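You operate a simulated robot arm through the tools that you are given. There is no shell and no other tool. Be economical: measure what you need, move in short steps, check, and stop when the job is done.

You are at the controls of a simulated robot arm. One attempt, no reset.

JOB
Fetch the small ingot from the top of the steel stand and set it in the white bucket.
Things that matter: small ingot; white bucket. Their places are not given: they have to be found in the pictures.

It is judged by the outcome, as a careful person would: the job done as asked, and still so three seconds after it is handed in. It fails if anything else is knocked over, pushed out of place, dropped, spilled or broken.

ROBOT AND FRAMES
A 7-joint arm with a two-finger parallel gripper, fixed in place. Base frame: the origin is at the foot of the arm, x ahead of it, y to its left, z up; the work surface is at about z = 0. Units: m, degrees, N and s.
With the tool pointing down near the work surface it reaches from about 0.24 to 0.62 m from the base axis. Its first joint turns from -66.0 to 66.0 degrees. Payload 2.6 kg.
Tool frame: the origin (TCP) lies between the finger pads and is the grasp point; the fingertips stand 0.03 m ahead of it; z points along the fingers, y is the line along which they close. Largest opening 0.094 m; finger width 0.028, thickness 0.01; the body of the gripper, 0.05 by 0.096 m, starts 0.055 m behind the TCP.
Orientation is told as [roll, pitch, yaw] about the base's x, y, z axes, in that order, counted from this pose: with the fingers straight down and closing along the base's y, the tool's x points along the base's -x, its y along +y and its z along -z.

CONTROLS
- The arm moves only by the tool send_rows. Its arguments are lists of equal length, an entry for each row: "translation": the shift along the tool's x, y, z in m, a list of three; "turn": the turn, a rotation vector about the tool's x, y, z in degrees, a list of three. In form: {"translation": [[tx, ty, tz], ...], "turn": [[wx, wy, wz], ...]}. A call has 1 to 20 rows; each row shifts and turns the commanded pose from where the row before left it, along the tool's axes as they then stand. "hand" is the opening in per cent of the stroke, from 0 (shut) to 100 (fully open), set as the call begins (left out, the last holds). A row lasts 0.2 s, in which the tool goes at most 0.05 m and 8.6 degrees; a call with a longer step from one row to the next is refused whole, and so is a gripper value outside its range. Where a pose cannot be reached the arm comes as near as it can. A force on the tool above 40 N (or 10 N above the force at the start of the call, whichever is more), or a blocked arm, ends the call early, and 0.2 s more pass. The fingers move at their own pace (about 0.072 m/s each) and stop on an object; they squeeze with about 34 N. The grip force told is the motor's: it shows also when the fingers shut on nothing. Time passes only in rows, and 0.2 s behind the last, so rows that do not move let the fingers close. It gives the time, the measured TCP pose, the force on the tool (base axes), the opening and the grip force at its end, in the units of the frame above (readings bear some noise).
- Cameras (640 x 400 px; columns grow to the right, rows downward): "scene" is fixed at [0.0369, 0.4257, 0.5843]; the picture's right is [-0.88, -0.47, 0.00], its down [-0.25, 0.46, -0.85] and it looks along [0.40, -0.75, -0.52] (base axes); focal length 340 px, centre (320, 200). "wrist" rides on the gripper at [-0.037, 0, -0.058] in the tool frame; the picture's right is [0.00, -1.00, 0.00], its down [0.97, 0.00, -0.24] and it looks along [0.24, 0.00, 0.97] (tool axes); focal length 218 px, centre (320, 200).
- get_image(camera): a new picture of that camera. No time passes.
- measure_at(camera, pixels): for up to 12 pixels [column, row] of the newest picture of that camera ("zoom" is the newest enlarged one), the place [x, y, z] in the base frame of the surface seen there, good to about 0.002 m, but the place of the scene camera against the robot may be out by one fixed shift of up to 0.025 m in any direction. No time passes.
- enlarge(camera, box): a new picture of the part [left, top, right, bottom] of that camera's present view, enlarged. No time passes.
- sign_off(): hands the job in; it is judged then, once.

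Go step by step. Measure first, check grasps and placings, and put right what went wrong. The budget is 60 turns and 26 pictures, counting those below and the enlarged ones. Unless the task says otherwise, let go and move clear before handing in, and close with one line.

The tools are called after "Emit:" as a command line: name --argument value ..., lists and objects as JSON in quotes. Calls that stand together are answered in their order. send_rows: Moves the arm, as the interface text tells. Its arguments: {"type":"object","properties":{"translation":{"type":"array","items":{"type":"array","items":{"type":"number"}}},"turn":{"type":"array","items":{"type":"array","items":{"type":"number"}}},"hand":{"type":"number"}},"required":["translation","turn"]} The other tools are called the same way: get_image (camera) takes a picture; measure_at (camera, pixels) gives the place of the surface under pixels of a picture; enlarge (camera, box) takes an enlarged picture of a part of a camera's view; sign_off () hands the job in.

At the start:

```text
clock: 0.0
position: [0.3631, -0.0437, 0.3873]
tool_rot: [0.0, 0.0, 0.0]
ft_force: [-0.2, 0.1, -0.4]
finger_gap: 0.0938
finger_force: 0.1
```

scene: 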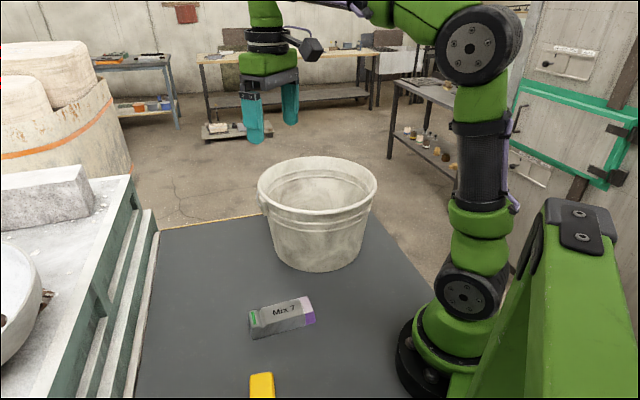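
wrist: 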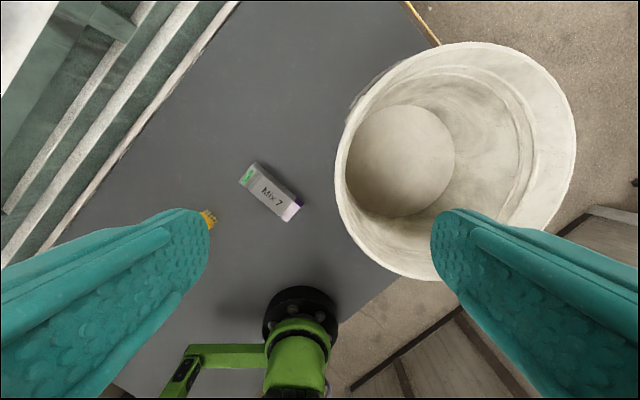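

The scene shows a grey block "Mix 7" near (282,317), a yellow object near (262,386) and the bucket at (317,210). I'll enlarge both to see which one is the ingot on the stand, and measure.

Emit:
enlarge --camera "scene" --box '[200, 280, 392, 400]'

Emit:
measure_at --camera "scene" --pixels '[[250, 313], [308, 300], [282, 312], [282, 330], [262, 380], [262, 394], [200, 330], [350, 340], [262, 190], [375, 180], [317, 158], [316, 208]]'

Emit:
measure_at --camera "wrist" --pixels '[[250, 175], [290, 210], [268, 192], [209, 220], [400, 160], [340, 160], [570, 160], [460, 45], [250, 100], [280, 180], [255, 205], [430, 278]]'

```text
3.33 times, centred on (296, 340) of scene
```

zoom: 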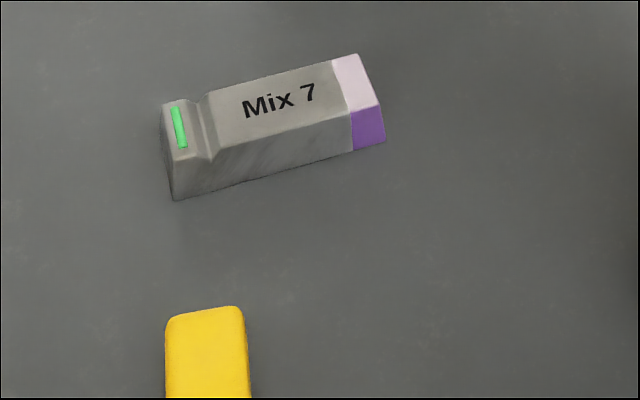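

```text
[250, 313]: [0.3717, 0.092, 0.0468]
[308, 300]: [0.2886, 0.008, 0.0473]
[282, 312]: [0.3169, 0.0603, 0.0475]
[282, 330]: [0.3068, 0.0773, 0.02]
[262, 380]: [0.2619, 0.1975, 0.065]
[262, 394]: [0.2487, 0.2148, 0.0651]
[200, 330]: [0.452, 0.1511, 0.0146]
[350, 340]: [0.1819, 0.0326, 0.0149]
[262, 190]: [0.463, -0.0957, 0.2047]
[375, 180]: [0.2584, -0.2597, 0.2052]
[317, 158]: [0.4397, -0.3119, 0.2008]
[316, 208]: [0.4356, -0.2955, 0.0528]
```

```text
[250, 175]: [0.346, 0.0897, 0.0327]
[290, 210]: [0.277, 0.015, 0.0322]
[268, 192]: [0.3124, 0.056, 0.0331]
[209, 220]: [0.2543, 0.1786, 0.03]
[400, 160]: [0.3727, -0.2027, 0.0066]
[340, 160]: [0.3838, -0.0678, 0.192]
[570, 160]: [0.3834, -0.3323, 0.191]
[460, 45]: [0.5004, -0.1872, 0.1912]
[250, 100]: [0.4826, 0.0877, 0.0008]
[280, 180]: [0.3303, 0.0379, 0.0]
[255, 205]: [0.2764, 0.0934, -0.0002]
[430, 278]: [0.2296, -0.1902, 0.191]
```

"Mix 7" (0.31,0.055) is a block lying on the table, 0.033 m high. The yellow thing at about (0.25,0.19) is cut off, and I can't see a stand yet. I'll move over to +y at this height to look.

Emit:
send_rows --translation '[[0, 0.04, 0], [0, 0.04, 0], [0, 0.04, 0], [0, 0.04, 0], [0, 0.04, 0]]' --turn '[[0, 0, 0], [0, 0, 0], [0, 0, 0], [0, 0, 0], [0, 0, 0]]'

Emit:
get_image --camera "wrist"

```text
clock: 1.2
position: [0.3608, 0.1582, 0.3867]
tool_rot: [0.0, 0.0, -0.1]
ft_force: [-0.8, 0.2, -0.3]
finger_gap: 0.0938
finger_force: 0.1
```

```text
22 pictures are left
```

wrist: 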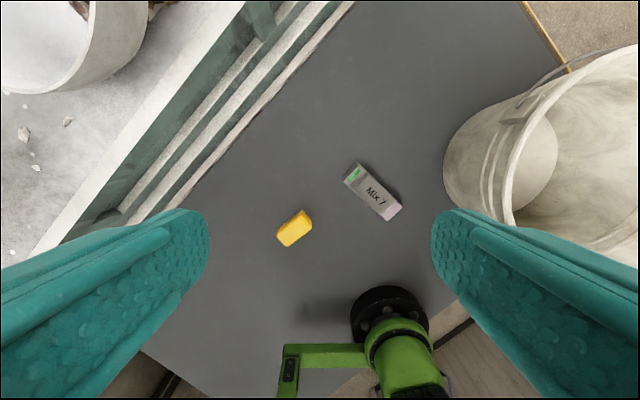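

The yellow piece and Mix 7 both lie flat on the grey surface. The left structure carries a block and a bowl, so I'll look at that more closely.

Emit:
enlarge --camera "scene" --box '[0, 150, 240, 400]'

Emit:
enlarge --camera "wrist" --box '[240, 130, 430, 270]'

Emit:
measure_at --camera "scene" --pixels '[[40, 180], [80, 185], [50, 215], [110, 200], [20, 250], [15, 300], [45, 300], [80, 280], [130, 350], [150, 230]]'

Emit:
measure_at --camera "wrist" --pixels '[[294, 228], [306, 214], [283, 240], [100, 150], [200, 60], [25, 133], [40, 40], [230, 60], [372, 190], [300, 80]]'

```text
1.60 times, centred on (120, 275) of scene
```

zoom: 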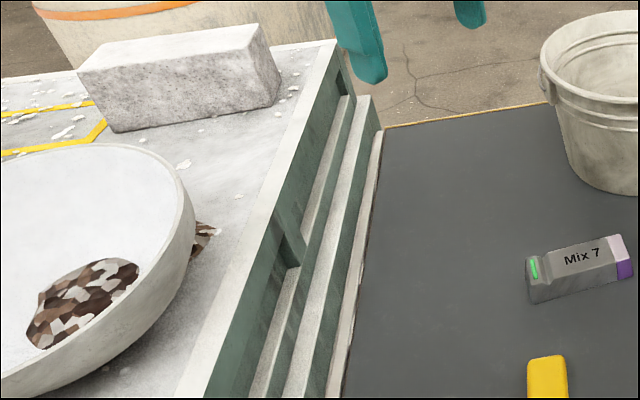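

```text
2.86 times, centred on (335, 200) of wrist
```

zoom: 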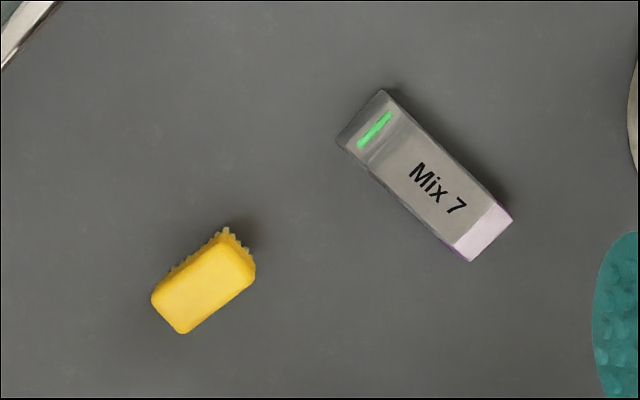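

```text
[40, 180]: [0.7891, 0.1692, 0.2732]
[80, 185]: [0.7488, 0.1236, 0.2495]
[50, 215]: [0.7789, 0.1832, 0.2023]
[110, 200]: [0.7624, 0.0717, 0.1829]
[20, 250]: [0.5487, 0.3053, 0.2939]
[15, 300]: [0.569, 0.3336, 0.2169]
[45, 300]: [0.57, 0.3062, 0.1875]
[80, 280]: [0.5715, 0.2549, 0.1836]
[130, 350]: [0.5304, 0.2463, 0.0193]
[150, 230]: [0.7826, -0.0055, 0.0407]
```

```text
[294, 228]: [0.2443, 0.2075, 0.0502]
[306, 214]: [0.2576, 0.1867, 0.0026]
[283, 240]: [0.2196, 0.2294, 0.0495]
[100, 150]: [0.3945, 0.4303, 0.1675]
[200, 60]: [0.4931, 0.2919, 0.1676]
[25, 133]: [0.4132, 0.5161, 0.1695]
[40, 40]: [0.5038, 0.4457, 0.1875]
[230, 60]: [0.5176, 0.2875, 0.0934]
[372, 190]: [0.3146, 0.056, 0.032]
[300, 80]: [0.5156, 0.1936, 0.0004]
```

The yellow object is a brush (bristles below), and the granite block at x≈0.77 is out of reach, so no steel stand has shown up yet. I'll tilt the gripper to look toward +y (left side).

Emit:
send_rows --translation '[[0, 0, 0], [0, 0, 0], [0, 0, 0], [0, 0, 0], [0, 0, 0]]' --turn '[[-8, 0, 0], [-8, 0, 0], [-8, 0, 0], [-8, 0, 0], [-8, 0, 0]]'

Emit:
get_image --camera "wrist"

```text
clock: 2.4
position: [0.3627, 0.1565, 0.387]
tool_rot: [40.1, 0.0, 0.0]
ft_force: [-0.4, 0.2, 0.3]
finger_gap: 0.0941
finger_force: 0.1
```

```text
19 pictures are left
```

wrist: 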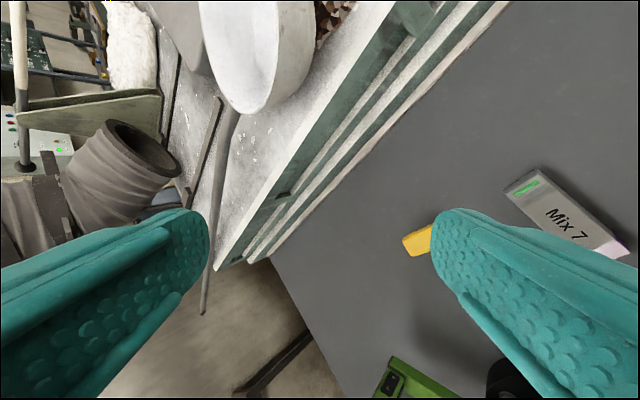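

Nothing on the +y side within reach is a stand. I'll go back and look toward -y, beyond the bucket.

Emit:
send_rows --translation '[[0, 0, 0], [0, 0, 0], [0, 0, 0], [0, 0, 0], [0, 0, 0], [0, -0.04, 0], [0, -0.04, 0], [0, -0.04, 0], [0, -0.04, 0], [0, -0.04, 0], [0, 0, 0], [0, 0, 0], [0, 0, 0], [0, 0, 0], [0, 0, 0]]' --turn '[[8, 0, 0], [8, 0, 0], [8, 0, 0], [8, 0, 0], [8, 0, 0], [0, 0, 0], [0, 0, 0], [0, 0, 0], [0, 0, 0], [0, 0, 0], [8, 0, 0], [8, 0, 0], [8, 0, 0], [8, 0, 0], [8, 0, 0]]'

Emit:
get_image --camera "wrist"

Emit:
get_image --camera "scene"

```text
clock: 5.6
position: [0.3623, -0.0441, 0.3871]
tool_rot: [-40.1, -0.1, 0.1]
ft_force: [-1.0, -0.1, -0.7]
finger_gap: 0.0938
finger_force: 0.0
```

```text
18 pictures are left
```

wrist: 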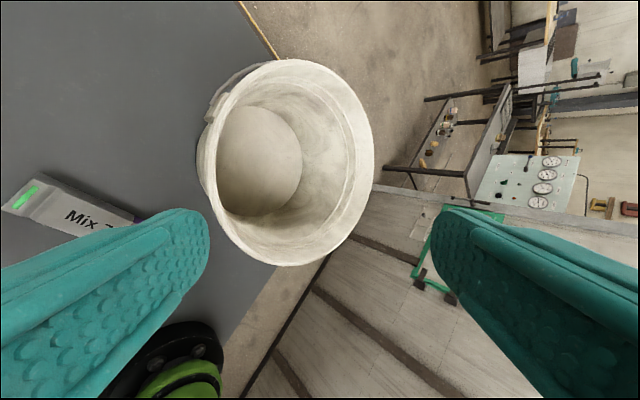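

```text
17 pictures are left
```

scene: 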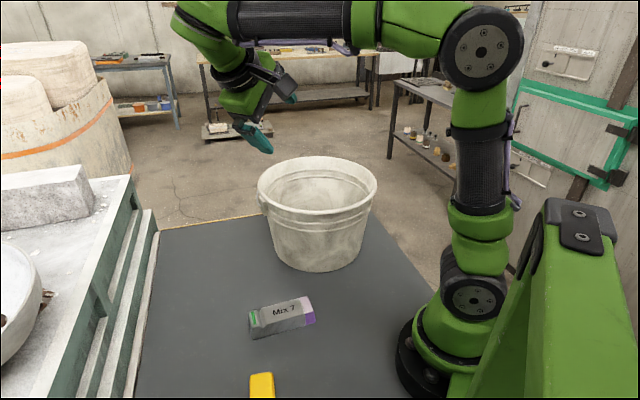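

No stand shows here either. I'll measure the green post with the black cap at right (575,230) and look forward to cover the rest.

Emit:
measure_at --camera "scene" --pixels '[[578, 228], [590, 300], [500, 360], [545, 240], [480, 295], [430, 130], [230, 128], [180, 105], [420, 85], [190, 230], [230, 290]]'

Emit:
send_rows --translation '[[0, 0, 0], [0, 0, 0], [0, 0, 0], [0, 0, 0], [0, 0, 0], [0, 0, 0], [0, 0, 0], [0, 0, 0], [0, 0, 0], [0, 0, 0], [0, 0, 0]]' --turn '[[-8, 0, 0], [-8, 0, 0], [-8, 0, 0], [-8, 0, 0], [-8, 0, 0], [0, -8, 0], [0, -8, 0], [0, -8, 0], [0, -8, 0], [0, -8, 0], [0, -8, 0]]'

Emit:
get_image --camera "wrist"

```text
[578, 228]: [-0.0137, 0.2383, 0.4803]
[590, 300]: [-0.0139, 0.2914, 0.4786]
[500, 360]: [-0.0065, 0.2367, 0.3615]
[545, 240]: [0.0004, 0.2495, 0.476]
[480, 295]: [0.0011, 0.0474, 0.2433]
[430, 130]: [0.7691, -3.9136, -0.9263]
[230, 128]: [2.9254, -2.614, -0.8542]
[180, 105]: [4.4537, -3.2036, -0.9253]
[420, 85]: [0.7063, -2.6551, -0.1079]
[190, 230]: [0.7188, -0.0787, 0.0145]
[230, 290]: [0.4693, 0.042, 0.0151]
```

```text
clock: 8.0
position: [0.3628, -0.0429, 0.3872]
tool_rot: [0.1, -48.2, -0.1]
ft_force: [0.5, -0.2, -0.5]
finger_gap: 0.0939
finger_force: 0.0
```

```text
16 pictures are left
```

wrist: 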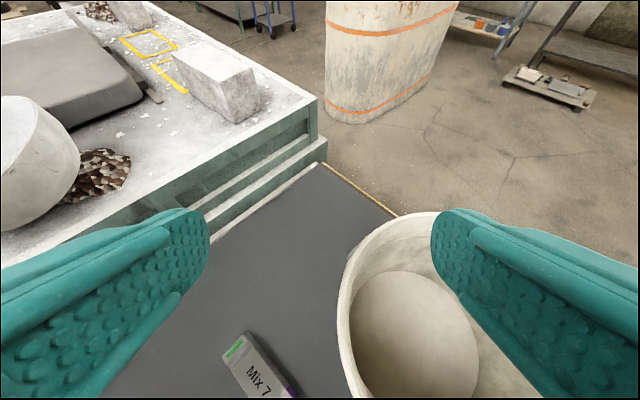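

The green thing is the robot's camera mast, so no separate stand is visible yet. The yellow piece at (0.244,0.207) has its top at z 0.05 with something jagged under it, so it might be a gold ingot on a small stand. I'll take an oblique close look.

Emit:
send_rows --translation '[[0, 0, 0], [0, 0, 0], [0, 0, 0], [0, 0, 0], [0, 0, 0], [0, 0, 0], [0, 0.045, 0], [0, 0.045, 0], [0, 0.045, 0], [0, 0.045, 0], [0, 0.045, 0], [-0.01, 0, 0.045], [-0.01, 0, 0.045], [-0.01, 0, 0.045], [0, 0, 0], [0, 0, 0], [0, 0, 0]]' --turn '[[0, 8, 0], [0, 8, 0], [0, 8, 0], [0, 8, 0], [0, 8, 0], [0, 8, 0], [0, 0, 0], [0, 0, 0], [0, 0, 0], [0, 0, 0], [0, 0, 0], [0, 0, 0], [0, 0, 0], [0, 0, 0], [0, 8, 0], [0, 8, 0], [0, 8, 0]]'

Emit:
get_image --camera "wrist"

```text
clock: 11.6
position: [0.3933, 0.1791, 0.2543]
tool_rot: [0.1, 23.9, -0.1]
ft_force: [-0.3, -0.3, 0.1]
finger_gap: 0.0942
finger_force: 0.1
```

```text
15 pictures are left
```

wrist: 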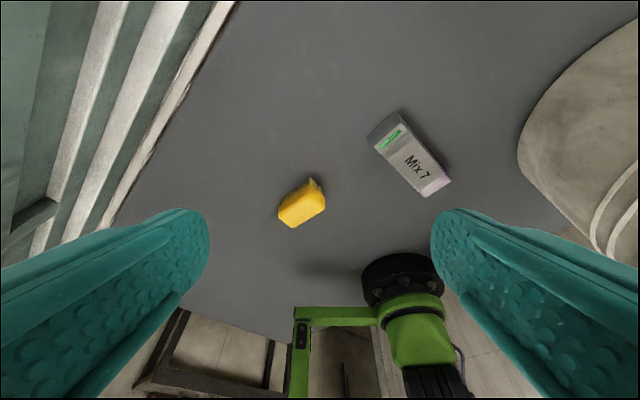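

Emit:
enlarge --camera "wrist" --box '[262, 160, 342, 240]'

Emit:
enlarge --camera "wrist" --box '[355, 100, 465, 205]'

```text
5.00 times, centred on (302, 200) of wrist
```

zoom: 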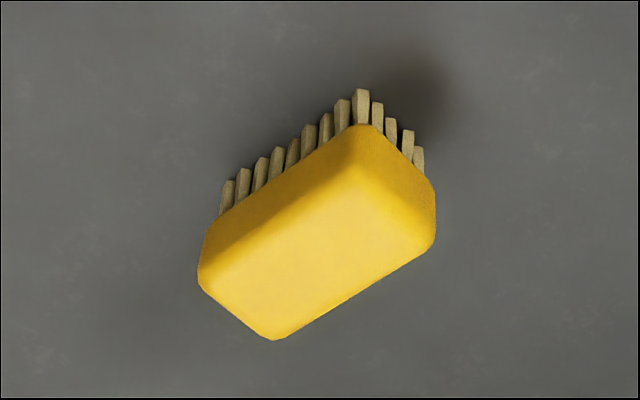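

```text
3.81 times, centred on (410, 152) of wrist
```

zoom: 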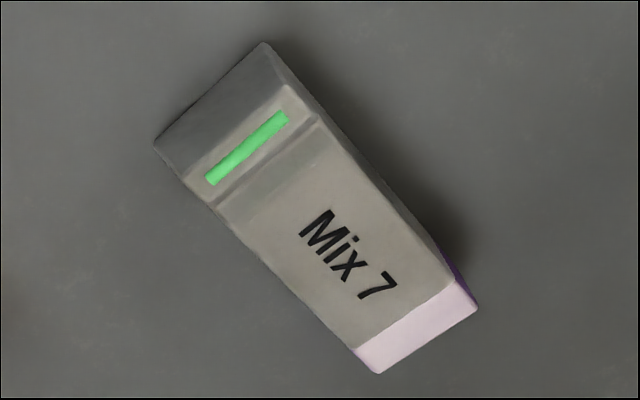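

The yellow piece is clearly a brush with bristles. "Mix 7" has an ingot shape and is the only ingot in view, lying on the grey top. I'll treat it as the target and measure its outline for grasping.

Emit:
measure_at --camera "zoom" --pixels '[[265, 55], [168, 142], [288, 92], [200, 190], [445, 280], [355, 340], [470, 305], [378, 365], [330, 230], [370, 195], [280, 270], [250, 145]]'

```text
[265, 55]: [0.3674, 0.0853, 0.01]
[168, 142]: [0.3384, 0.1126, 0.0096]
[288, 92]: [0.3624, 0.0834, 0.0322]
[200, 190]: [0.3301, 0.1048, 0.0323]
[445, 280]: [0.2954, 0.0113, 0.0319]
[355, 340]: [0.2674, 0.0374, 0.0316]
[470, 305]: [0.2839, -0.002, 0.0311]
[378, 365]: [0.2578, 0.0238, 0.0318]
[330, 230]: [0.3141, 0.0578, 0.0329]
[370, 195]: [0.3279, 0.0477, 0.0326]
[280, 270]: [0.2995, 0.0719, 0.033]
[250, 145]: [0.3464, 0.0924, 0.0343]
```

Mix 7's centre is about (0.312,0.055), its long axis lies at about 47.7° and its top is at z 0.033. I'll straighten up, move above it and yaw by 47.7°.

Emit:
send_rows --translation '[[0, 0, 0], [0, 0, 0], [0, 0, 0], [0.027, -0.041, 0], [0.027, -0.041, 0], [0.027, -0.042, 0], [0, 0, 0.04], [0, 0, 0.04], [0, 0, 0.02], [0, 0, 0], [0, 0, 0], [0, 0, 0], [0, 0, 0], [0, 0, 0], [0, 0, 0], [0, 0, 0]]' --turn '[[0, -8, 0], [0, -8, 0], [0, -8, 0], [0, 0, 0], [0, 0, 0], [0, 0, 0], [0, 0, 0], [0, 0, 0], [0, 0, 0], [0, 0, -8], [0, 0, -8], [0, 0, -8], [0, 0, -8], [0, 0, -8], [0, 0, -7.7], [0, 0, 0]]' --hand 100

Emit:
get_image --camera "wrist"

```text
clock: 15.0
position: [0.3122, 0.0563, 0.1522]
tool_rot: [0.0, 0.0, 47.8]
ft_force: [-0.3, 0.2, -0.9]
finger_gap: 0.0943
finger_force: 0.0
```

```text
12 pictures are left
```

wrist: 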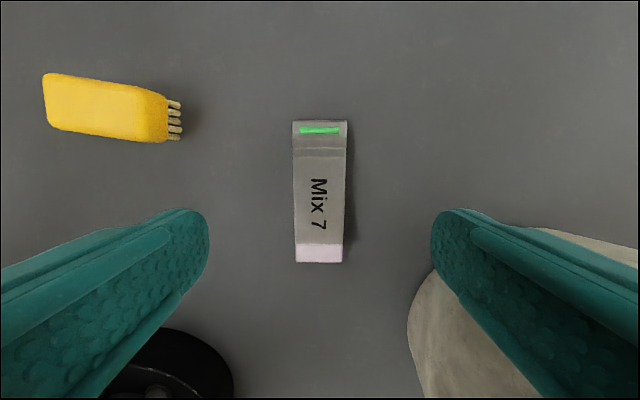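

The ingot is aligned with the fingers and centred (column 320). I'll descend to z≈0.035 and close.

Emit:
send_rows --translation '[[0, 0, 0.04], [0, 0, 0.04], [0, 0, 0.02], [0, 0, 0.012], [0, 0, 0.004], [0, 0, 0]]' --turn '[[0, 0, 0], [0, 0, 0], [0, 0, 0], [0, 0, 0], [0, 0, 0], [0, 0, 0]]'

Emit:
send_rows --translation '[[0, 0, 0], [0, 0, 0], [0, 0, 0], [0, 0, 0], [0, 0, 0]]' --turn '[[0, 0, 0], [0, 0, 0], [0, 0, 0], [0, 0, 0], [0, 0, 0]]' --hand 0

Emit:
send_rows --translation '[[0, 0, -0.01], [0, 0, -0.01], [0, 0, -0.01], [0, 0, 0]]' --turn '[[0, 0, 0], [0, 0, 0], [0, 0, 0], [0, 0, 0]]'

Emit:
get_image --camera "wrist"

```text
clock: 16.4
position: [0.3119, 0.0564, 0.0375]
tool_rot: [0.0, -0.1, 47.7]
ft_force: [-0.3, -0.2, -0.5]
finger_gap: 0.0941
finger_force: 0.0
```

```text
clock: 17.6
position: [0.3121, 0.056, 0.0372]
tool_rot: [0.0, -0.1, 47.7]
ft_force: [-1.4, 1.0, -0.2]
finger_gap: 0.048
finger_force: 33.1
```

```text
clock: 18.6
position: [0.3122, 0.0567, 0.067]
tool_rot: [0.1, 0.0, 47.7]
ft_force: [0.9, 0.0, -5.1]
finger_gap: 0.0426
finger_force: 34.3
```

```text
11 pictures are left
```

wrist: 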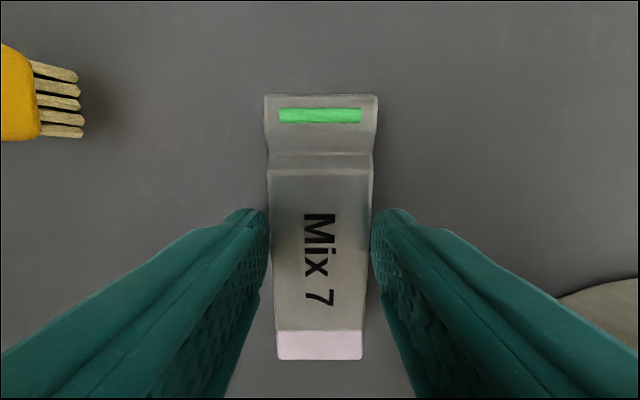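

The gap shrank from 0.048 to 0.0426 during the lift, so the pads slid on the tapered sides. I'll measure whether the ingot is actually off the table.

Emit:
measure_at --camera "wrist" --pixels '[[320, 200], [320, 135], [320, 345], [320, 116], [290, 250], [450, 150]]'

```text
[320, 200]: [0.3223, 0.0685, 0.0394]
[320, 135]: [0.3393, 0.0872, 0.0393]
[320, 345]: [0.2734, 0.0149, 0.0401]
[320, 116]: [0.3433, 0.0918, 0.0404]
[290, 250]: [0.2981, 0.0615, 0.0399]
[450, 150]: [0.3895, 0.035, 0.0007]
```

The top is at z 0.040, so the ingot is up only 7 mm and the tips just hold its upper edge. I'll hold still briefly to see whether it keeps slipping.

Emit:
send_rows --translation '[[0, 0, 0], [0, 0, 0], [0, 0, 0]]' --turn '[[0, 0, 0], [0, 0, 0], [0, 0, 0]]'

Emit:
get_image --camera "wrist"

Emit:
measure_at --camera "wrist" --pixels '[[320, 200], [320, 135], [320, 345], [280, 170], [366, 170], [273, 130], [372, 130], [283, 320], [360, 320], [268, 100], [374, 100]]'

```text
clock: 19.4
position: [0.312, 0.0574, 0.0673]
tool_rot: [0.0, 0.0, 47.7]
ft_force: [0.4, -0.9, -5.2]
finger_gap: 0.0427
finger_force: 34.0
```

```text
10 pictures are left
```

wrist: 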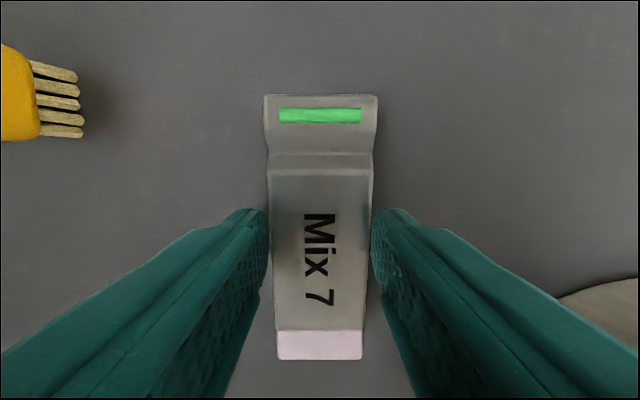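

```text
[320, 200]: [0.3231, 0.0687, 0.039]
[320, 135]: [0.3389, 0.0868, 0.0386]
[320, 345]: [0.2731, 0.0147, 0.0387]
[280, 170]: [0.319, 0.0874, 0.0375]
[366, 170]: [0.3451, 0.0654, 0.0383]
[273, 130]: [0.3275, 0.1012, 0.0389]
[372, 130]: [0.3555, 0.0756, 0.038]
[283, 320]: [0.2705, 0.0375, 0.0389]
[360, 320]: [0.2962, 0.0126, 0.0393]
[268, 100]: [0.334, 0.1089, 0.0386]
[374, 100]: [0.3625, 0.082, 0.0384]
```

The ingot seems to hold, but only by its upper edge, and the sides taper by about 6°. I'll set it back down, open, and regrasp with the tips practically at the table so that the pads catch the wide bottom edge.

Emit:
send_rows --translation '[[0, 0, 0.003], [0, 0, 0.0025], [0, 0, 0]]' --turn '[[0, 0, 0], [0, 0, 0], [0, 0, 0]]'

Emit:
send_rows --translation '[[0, 0, 0], [0, 0, 0], [0, 0, 0], [0, 0, 0]]' --turn '[[0, 0, 0], [0, 0, 0], [0, 0, 0], [0, 0, 0]]' --hand 100

Emit:
get_image --camera "wrist"

```text
clock: 20.2
position: [0.311, 0.0564, 0.0604]
tool_rot: [-0.1, -0.2, 47.7]
ft_force: [0.6, -0.2, -5.0]
finger_gap: 0.0427
finger_force: 33.6
```

```text
clock: 21.2
position: [0.3116, 0.0571, 0.0618]
tool_rot: [0.0, 0.0, 47.7]
ft_force: [0.3, 0.4, 0.4]
finger_gap: 0.0941
finger_force: 0.1
```

```text
9 pictures are left
```

wrist: 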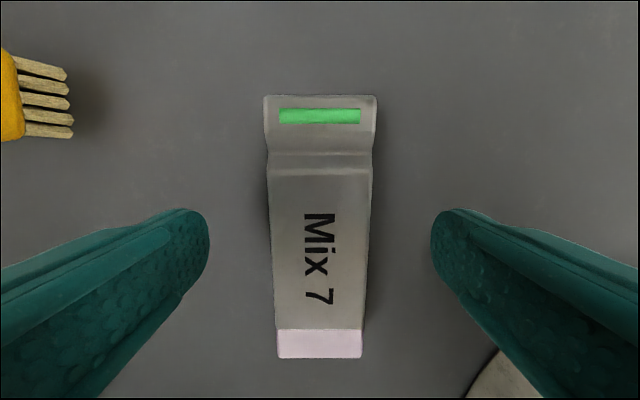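

The ingot is back on the table and undisturbed. I'll measure its cross-section before the deeper regrasp.

Emit:
measure_at --camera "wrist" --pixels '[[320, 200], [271, 230], [274, 230], [277, 230], [364, 230], [367, 230], [370, 230], [268, 160], [371, 160], [268, 130], [375, 130], [320, 345]]'

Emit:
enlarge --camera "scene" --box '[235, 285, 331, 345]'

```text
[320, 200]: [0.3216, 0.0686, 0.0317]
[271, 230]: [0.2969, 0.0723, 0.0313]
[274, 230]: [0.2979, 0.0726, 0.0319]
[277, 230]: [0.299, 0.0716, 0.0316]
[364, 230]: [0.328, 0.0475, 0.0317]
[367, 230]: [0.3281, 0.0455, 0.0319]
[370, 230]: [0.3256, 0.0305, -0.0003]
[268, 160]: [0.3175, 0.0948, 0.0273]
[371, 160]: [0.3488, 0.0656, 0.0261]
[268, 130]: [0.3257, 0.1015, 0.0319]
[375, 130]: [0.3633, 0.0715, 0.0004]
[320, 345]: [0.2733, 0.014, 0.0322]
```

```text
6.67 times, centred on (283, 315) of scene
```

zoom: 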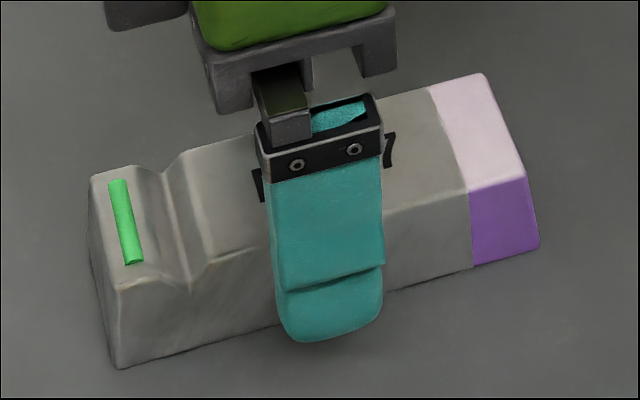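

The section tapers on every side, as the purple end shows. I'll descend 30 mm so the tips are about 1 mm off the table, close, then lift very slowly.

Emit:
send_rows --translation '[[0, 0, 0.015], [0, 0, 0.01], [0, 0, 0.003], [0, 0, 0.002], [0, 0, 0], [0, 0, 0]]' --turn '[[0, 0, 0], [0, 0, 0], [0, 0, 0], [0, 0, 0], [0, 0, 0], [0, 0, 0]]'

Emit:
send_rows --translation '[[0, 0, 0], [0, 0, 0], [0, 0, 0], [0, 0, 0], [0, 0, 0], [0, 0, 0]]' --turn '[[0, 0, 0], [0, 0, 0], [0, 0, 0], [0, 0, 0], [0, 0, 0], [0, 0, 0]]' --hand 0

Emit:
send_rows --translation '[[0, 0, -0.002], [0, 0, -0.002], [0, 0, -0.002], [0, 0, -0.002], [0, 0, -0.002], [0, 0, 0]]' --turn '[[0, 0, 0], [0, 0, 0], [0, 0, 0], [0, 0, 0], [0, 0, 0], [0, 0, 0]]'

```text
clock: 22.6
position: [0.3114, 0.0589, 0.03]
tool_rot: [-0.1, 0.0, 47.6]
ft_force: [1.0, -0.5, -0.2]
finger_gap: 0.094
finger_force: 0.1
```

```text
clock: 24.0
position: [0.3123, 0.0574, 0.0309]
tool_rot: [0.0, 0.1, 47.8]
ft_force: [-1.5, 0.3, 1.0]
finger_gap: 0.0495
finger_force: 34.5
```

```text
clock: 25.4
position: [0.3113, 0.0568, 0.0407]
tool_rot: [0.0, 0.0, 47.7]
ft_force: [-0.4, 0.4, -5.7]
finger_gap: 0.0493
finger_force: 34.3
```

The gap stayed at 0.0493 through the 10 mm lift and the tool carries about 5 N, so this grip holds. I'll raise it slowly further and watch the gap.

Emit:
send_rows --translation '[[0, 0, -0.004], [0, 0, -0.006], [0, 0, -0.008], [0, 0, -0.01], [0, 0, -0.01], [0, 0, -0.01], [0, 0, 0]]' --turn '[[0, 0, 0], [0, 0, 0], [0, 0, 0], [0, 0, 0], [0, 0, 0], [0, 0, 0], [0, 0, 0]]'

Emit:
get_image --camera "wrist"

Emit:
measure_at --camera "wrist" --pixels '[[320, 200], [320, 110], [320, 345]]'

```text
clock: 27.0
position: [0.3122, 0.057, 0.0881]
tool_rot: [0.0, 0.0, 47.8]
ft_force: [0.5, -0.1, -5.5]
finger_gap: 0.0496
finger_force: 33.5
```

```text
7 pictures are left
```

wrist: 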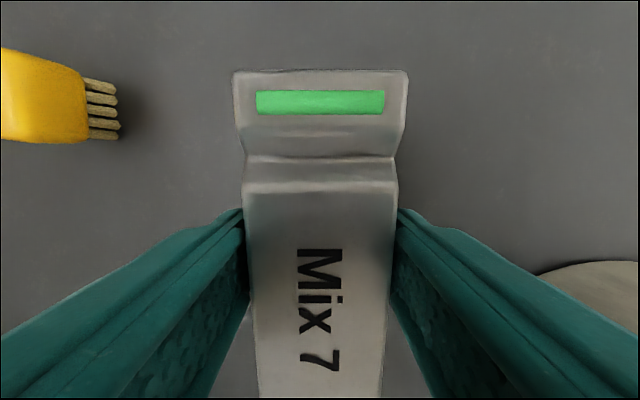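

```text
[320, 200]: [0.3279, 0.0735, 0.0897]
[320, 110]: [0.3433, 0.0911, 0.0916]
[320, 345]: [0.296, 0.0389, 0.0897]
```

The grip is secure: the ingot top is at 0.090 and level. I'll raise to z≈0.30, then carry it over the bucket centre (0.366,-0.200).

Emit:
send_rows --translation '[[0, 0, -0.01], [0, 0, -0.018], [0, 0, -0.02], [0, 0, -0.02], [0, 0, -0.02], [0, 0, -0.02], [0, 0, -0.02], [0, 0, -0.02], [0, 0, -0.02], [0, 0, -0.02], [0, 0, -0.015], [0, 0, -0.01], [0, 0, 0]]' --turn '[[0, 0, 0], [0, 0, 0], [0, 0, 0], [0, 0, 0], [0, 0, 0], [0, 0, 0], [0, 0, 0], [0, 0, 0], [0, 0, 0], [0, 0, 0], [0, 0, 0], [0, 0, 0], [0, 0, 0]]'

Emit:
send_rows --translation '[[0.007, -0.01065, 0], [0.014, -0.0213, 0], [0.0154, -0.0213, 0], [0.0154, -0.0213, 0], [0.0154, -0.0213, 0], [0.0154, -0.0213, 0], [0.0154, -0.0213, 0], [0.0154, -0.0213, 0], [0.0154, -0.0213, 0], [0.0154, -0.0213, 0], [0.0098, -0.01065, 0], [0, 0, 0], [0, 0, 0]]' --turn '[[0, 0, 0], [0, 0, 0], [0, 0, 0], [0, 0, 0], [0, 0, 0], [0, 0, 0], [0, 0, 0], [0, 0, 0], [0, 0, 0], [0, 0, 0], [0, 0, 0], [0, 0, 0], [0, 0, 0]]'

Emit:
get_image --camera "wrist"

Emit:
get_image --camera "scene"

```text
clock: 29.8
position: [0.3112, 0.0567, 0.303]
tool_rot: [0.1, 0.0, 47.7]
ft_force: [0.1, 0.0, -6.0]
finger_gap: 0.0492
finger_force: 34.1
```

```text
clock: 32.6
position: [0.3667, -0.2015, 0.3011]
tool_rot: [-0.1, 0.0, 47.7]
ft_force: [-0.5, -0.1, -4.6]
finger_gap: 0.0491
finger_force: 34.3
```

```text
6 pictures are left
```

wrist: 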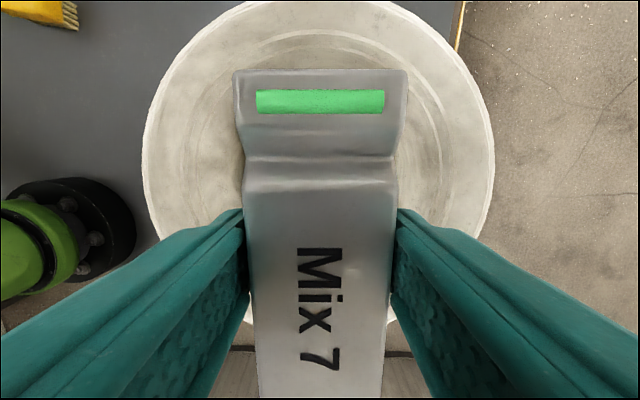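

```text
5 pictures are left
```

scene: 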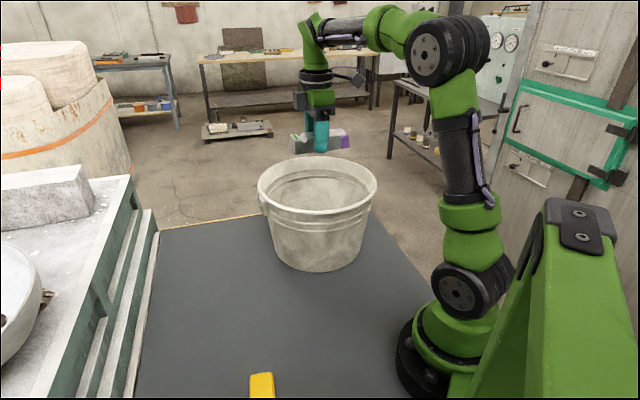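

The ingot is centred over the bucket. The wrist carries a black protrusion at scene (360,76), so I'll measure how far it sticks out, along with the bucket rim and handle.

Emit:
measure_at --camera "scene" --pixels '[[360, 78], [358, 84], [300, 102], [320, 140], [320, 100], [316, 75], [345, 140], [298, 146], [262, 190], [374, 185], [317, 158], [316, 205]]'

Emit:
measure_at --camera "wrist" --pixels '[[147, 150], [491, 150], [318, 4], [200, 120], [430, 120], [320, 50], [218, 190], [418, 190], [420, 320], [240, 340]]'

```text
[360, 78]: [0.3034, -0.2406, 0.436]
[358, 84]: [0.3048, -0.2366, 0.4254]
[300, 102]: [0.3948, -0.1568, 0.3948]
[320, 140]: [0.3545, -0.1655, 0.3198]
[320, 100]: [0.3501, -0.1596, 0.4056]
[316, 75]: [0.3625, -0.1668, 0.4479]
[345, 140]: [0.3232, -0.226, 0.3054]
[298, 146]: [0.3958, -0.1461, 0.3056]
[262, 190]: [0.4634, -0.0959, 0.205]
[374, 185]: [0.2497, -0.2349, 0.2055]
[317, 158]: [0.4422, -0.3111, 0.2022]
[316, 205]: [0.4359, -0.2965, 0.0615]
```

```text
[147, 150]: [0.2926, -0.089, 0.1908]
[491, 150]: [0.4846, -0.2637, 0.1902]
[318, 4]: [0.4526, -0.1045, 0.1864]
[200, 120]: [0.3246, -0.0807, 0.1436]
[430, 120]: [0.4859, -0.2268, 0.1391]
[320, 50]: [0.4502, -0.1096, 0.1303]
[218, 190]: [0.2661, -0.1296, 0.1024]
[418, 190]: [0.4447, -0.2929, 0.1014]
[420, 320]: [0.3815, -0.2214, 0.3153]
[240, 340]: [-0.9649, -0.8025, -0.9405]
```

The protrusion sits about 0.08 m off the axis and 0.11 m above the TCP, so it clears the inner wall (radius about 0.12). I'll lower into the bucket to about 2 cm above the bottom.

Emit:
send_rows --translation '[[0, 0, 0.01], [0, 0, 0.02], [0, 0, 0.02], [0, 0, 0.02], [0, 0, 0.02], [0, 0, 0.02], [0, 0, 0.02], [0, 0, 0.02], [0, 0, 0]]' --turn '[[0, 0, 0], [0, 0, 0], [0, 0, 0], [0, 0, 0], [0, 0, 0], [0, 0, 0], [0, 0, 0], [0, 0, 0], [0, 0, 0]]'

Emit:
get_image --camera "scene"

```text
clock: 34.6
position: [0.3655, -0.202, 0.1518]
tool_rot: [0.1, 0.0, 47.7]
ft_force: [-0.5, 0.1, -4.9]
finger_gap: 0.0492
finger_force: 33.9
```

```text
4 pictures are left
```

scene: 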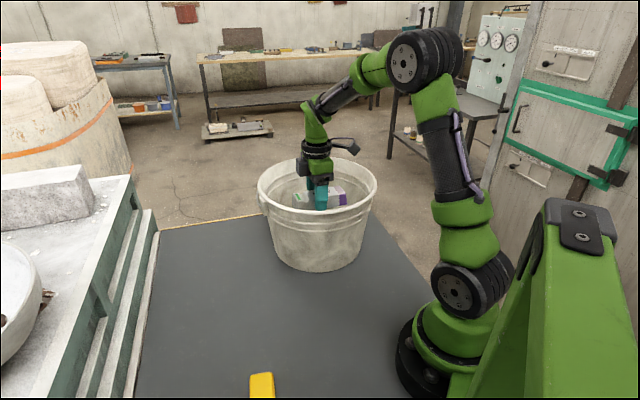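

The ingot is inside the rim and nothing is touching. The protrusion tip at (356,150) is the part to watch next, so I'll measure it against the nearby rim.

Emit:
measure_at --camera "scene" --pixels '[[358, 148], [355, 153], [345, 146], [300, 165], [372, 172], [362, 166], [350, 160], [320, 145], [330, 120], [376, 183], [262, 190], [340, 194]]'

```text
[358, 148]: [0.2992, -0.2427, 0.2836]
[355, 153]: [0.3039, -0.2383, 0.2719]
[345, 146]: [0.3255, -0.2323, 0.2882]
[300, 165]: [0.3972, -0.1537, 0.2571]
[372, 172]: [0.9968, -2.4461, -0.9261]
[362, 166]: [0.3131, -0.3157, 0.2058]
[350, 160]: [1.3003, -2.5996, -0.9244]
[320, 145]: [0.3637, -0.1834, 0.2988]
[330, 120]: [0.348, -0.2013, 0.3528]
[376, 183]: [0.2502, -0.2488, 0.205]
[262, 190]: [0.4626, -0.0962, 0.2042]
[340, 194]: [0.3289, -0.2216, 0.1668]
```

In scene coordinates the rim centre is (0.373,-0.199) with r≈0.133. The protrusion tip is 0.086 off centre, which leaves about 3 cm clearance, so I'll keep lowering to just above the bottom.

Emit:
send_rows --translation '[[0, 0, 0.015], [0, 0, 0.02], [0, 0, 0.02], [0, 0, 0.02], [0, 0, 0.015], [0, 0, 0.01], [0, 0, 0]]' --turn '[[0, 0, 0], [0, 0, 0], [0, 0, 0], [0, 0, 0], [0, 0, 0], [0, 0, 0], [0, 0, 0]]'

Emit:
send_rows --translation '[[0, 0, 0.005], [0, 0, 0.003], [0, 0, 0.002], [0, 0, 0]]' --turn '[[0, 0, 0], [0, 0, 0], [0, 0, 0], [0, 0, 0]]'

```text
clock: 36.2
position: [0.3667, -0.2012, 0.0519]
tool_rot: [0.0, 0.0, 47.8]
ft_force: [0.5, 0.1, -4.8]
finger_gap: 0.0494
finger_force: 33.9
```

```text
clock: 37.2
position: [0.3665, -0.2013, 0.042]
tool_rot: [-0.1, 0.0, 47.7]
ft_force: [-0.4, -0.4, -5.0]
finger_gap: 0.0491
finger_force: 34.0
```

The tool is at z 0.042 and still carries the full 5 N, so the ingot isn't touching yet. I'll creep down in 1 mm steps until the force changes.

Emit:
send_rows --translation '[[0, 0, 0.001], [0, 0, 0.001], [0, 0, 0.001], [0, 0, 0]]' --turn '[[0, 0, 0], [0, 0, 0], [0, 0, 0], [0, 0, 0]]'

Emit:
send_rows --translation '[[0, 0, 0.001], [0, 0, 0.001], [0, 0, 0]]' --turn '[[0, 0, 0], [0, 0, 0], [0, 0, 0]]'

```text
clock: 38.2
position: [0.3655, -0.2009, 0.0378]
tool_rot: [0.0, 0.0, 47.6]
ft_force: [0.0, 0.0, -5.5]
finger_gap: 0.0491
finger_force: 33.9
```

```text
clock: 39.0
position: [0.3663, -0.2014, 0.0362]
tool_rot: [0.0, 0.0, 47.6]
ft_force: [-3.0, 0.8, 2.6]
finger_gap: 0.0493
finger_force: 34.4
```

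The vertical force went from -5 to +2.6 N, so the ingot rests on the bottom. I'll open and rise straight up.

Emit:
send_rows --translation '[[0, 0, 0], [0, 0, 0], [0, 0, 0], [0, 0, 0]]' --turn '[[0, 0, 0], [0, 0, 0], [0, 0, 0], [0, 0, 0]]' --hand 80

Emit:
send_rows --translation '[[0, 0, -0.005], [0, 0, -0.015], [0, 0, -0.02], [0, 0, -0.03], [0, 0, -0.03], [0, 0, -0.04], [0, 0, -0.04], [0, 0, -0.04], [0, 0, -0.04], [0, 0, -0.04], [0, 0, 0]]' --turn '[[0, 0, 0], [0, 0, 0], [0, 0, 0], [0, 0, 0], [0, 0, 0], [0, 0, 0], [0, 0, 0], [0, 0, 0], [0, 0, 0], [0, 0, 0], [0, 0, 0]]'

Emit:
get_image --camera "wrist"

Emit:
get_image --camera "scene"

```text
clock: 40.0
position: [0.3649, -0.2011, 0.0369]
tool_rot: [0.0, 0.0, 47.7]
ft_force: [1.0, 0.3, 0.6]
finger_gap: 0.0751
finger_force: 0.1
```

```text
clock: 42.4
position: [0.3654, -0.2003, 0.3353]
tool_rot: [0.0, 0.0, 47.7]
ft_force: [-0.1, 0.2, 0.2]
finger_gap: 0.075
finger_force: 0.0
```

```text
3 pictures are left
```

wrist: 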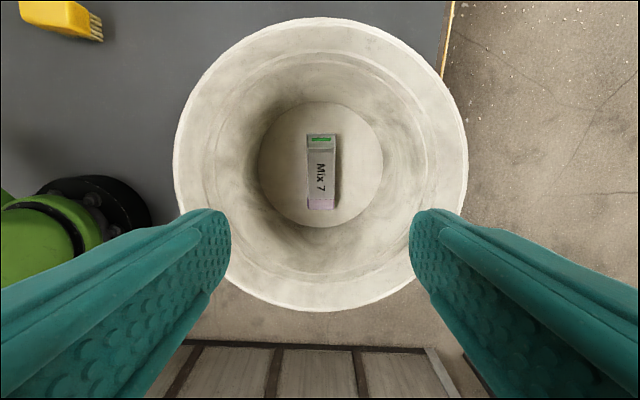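

```text
2 pictures are left
```

scene: 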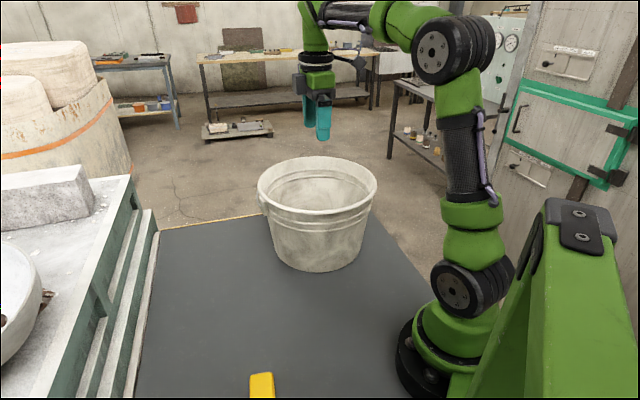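

The wrist picture shows the ingot lying flat on the bucket floor at (320,172). The bucket and brush haven't moved and the gripper is well clear, so I'm handing in.

Emit:
sign_off

```text
The job is handed in.
```

The "Mix 7" ingot is lying flat in the white bucket and nothing else moved, but I found no separate steel stand: it was the only ingot within reach, and I took it from the grey work surface.
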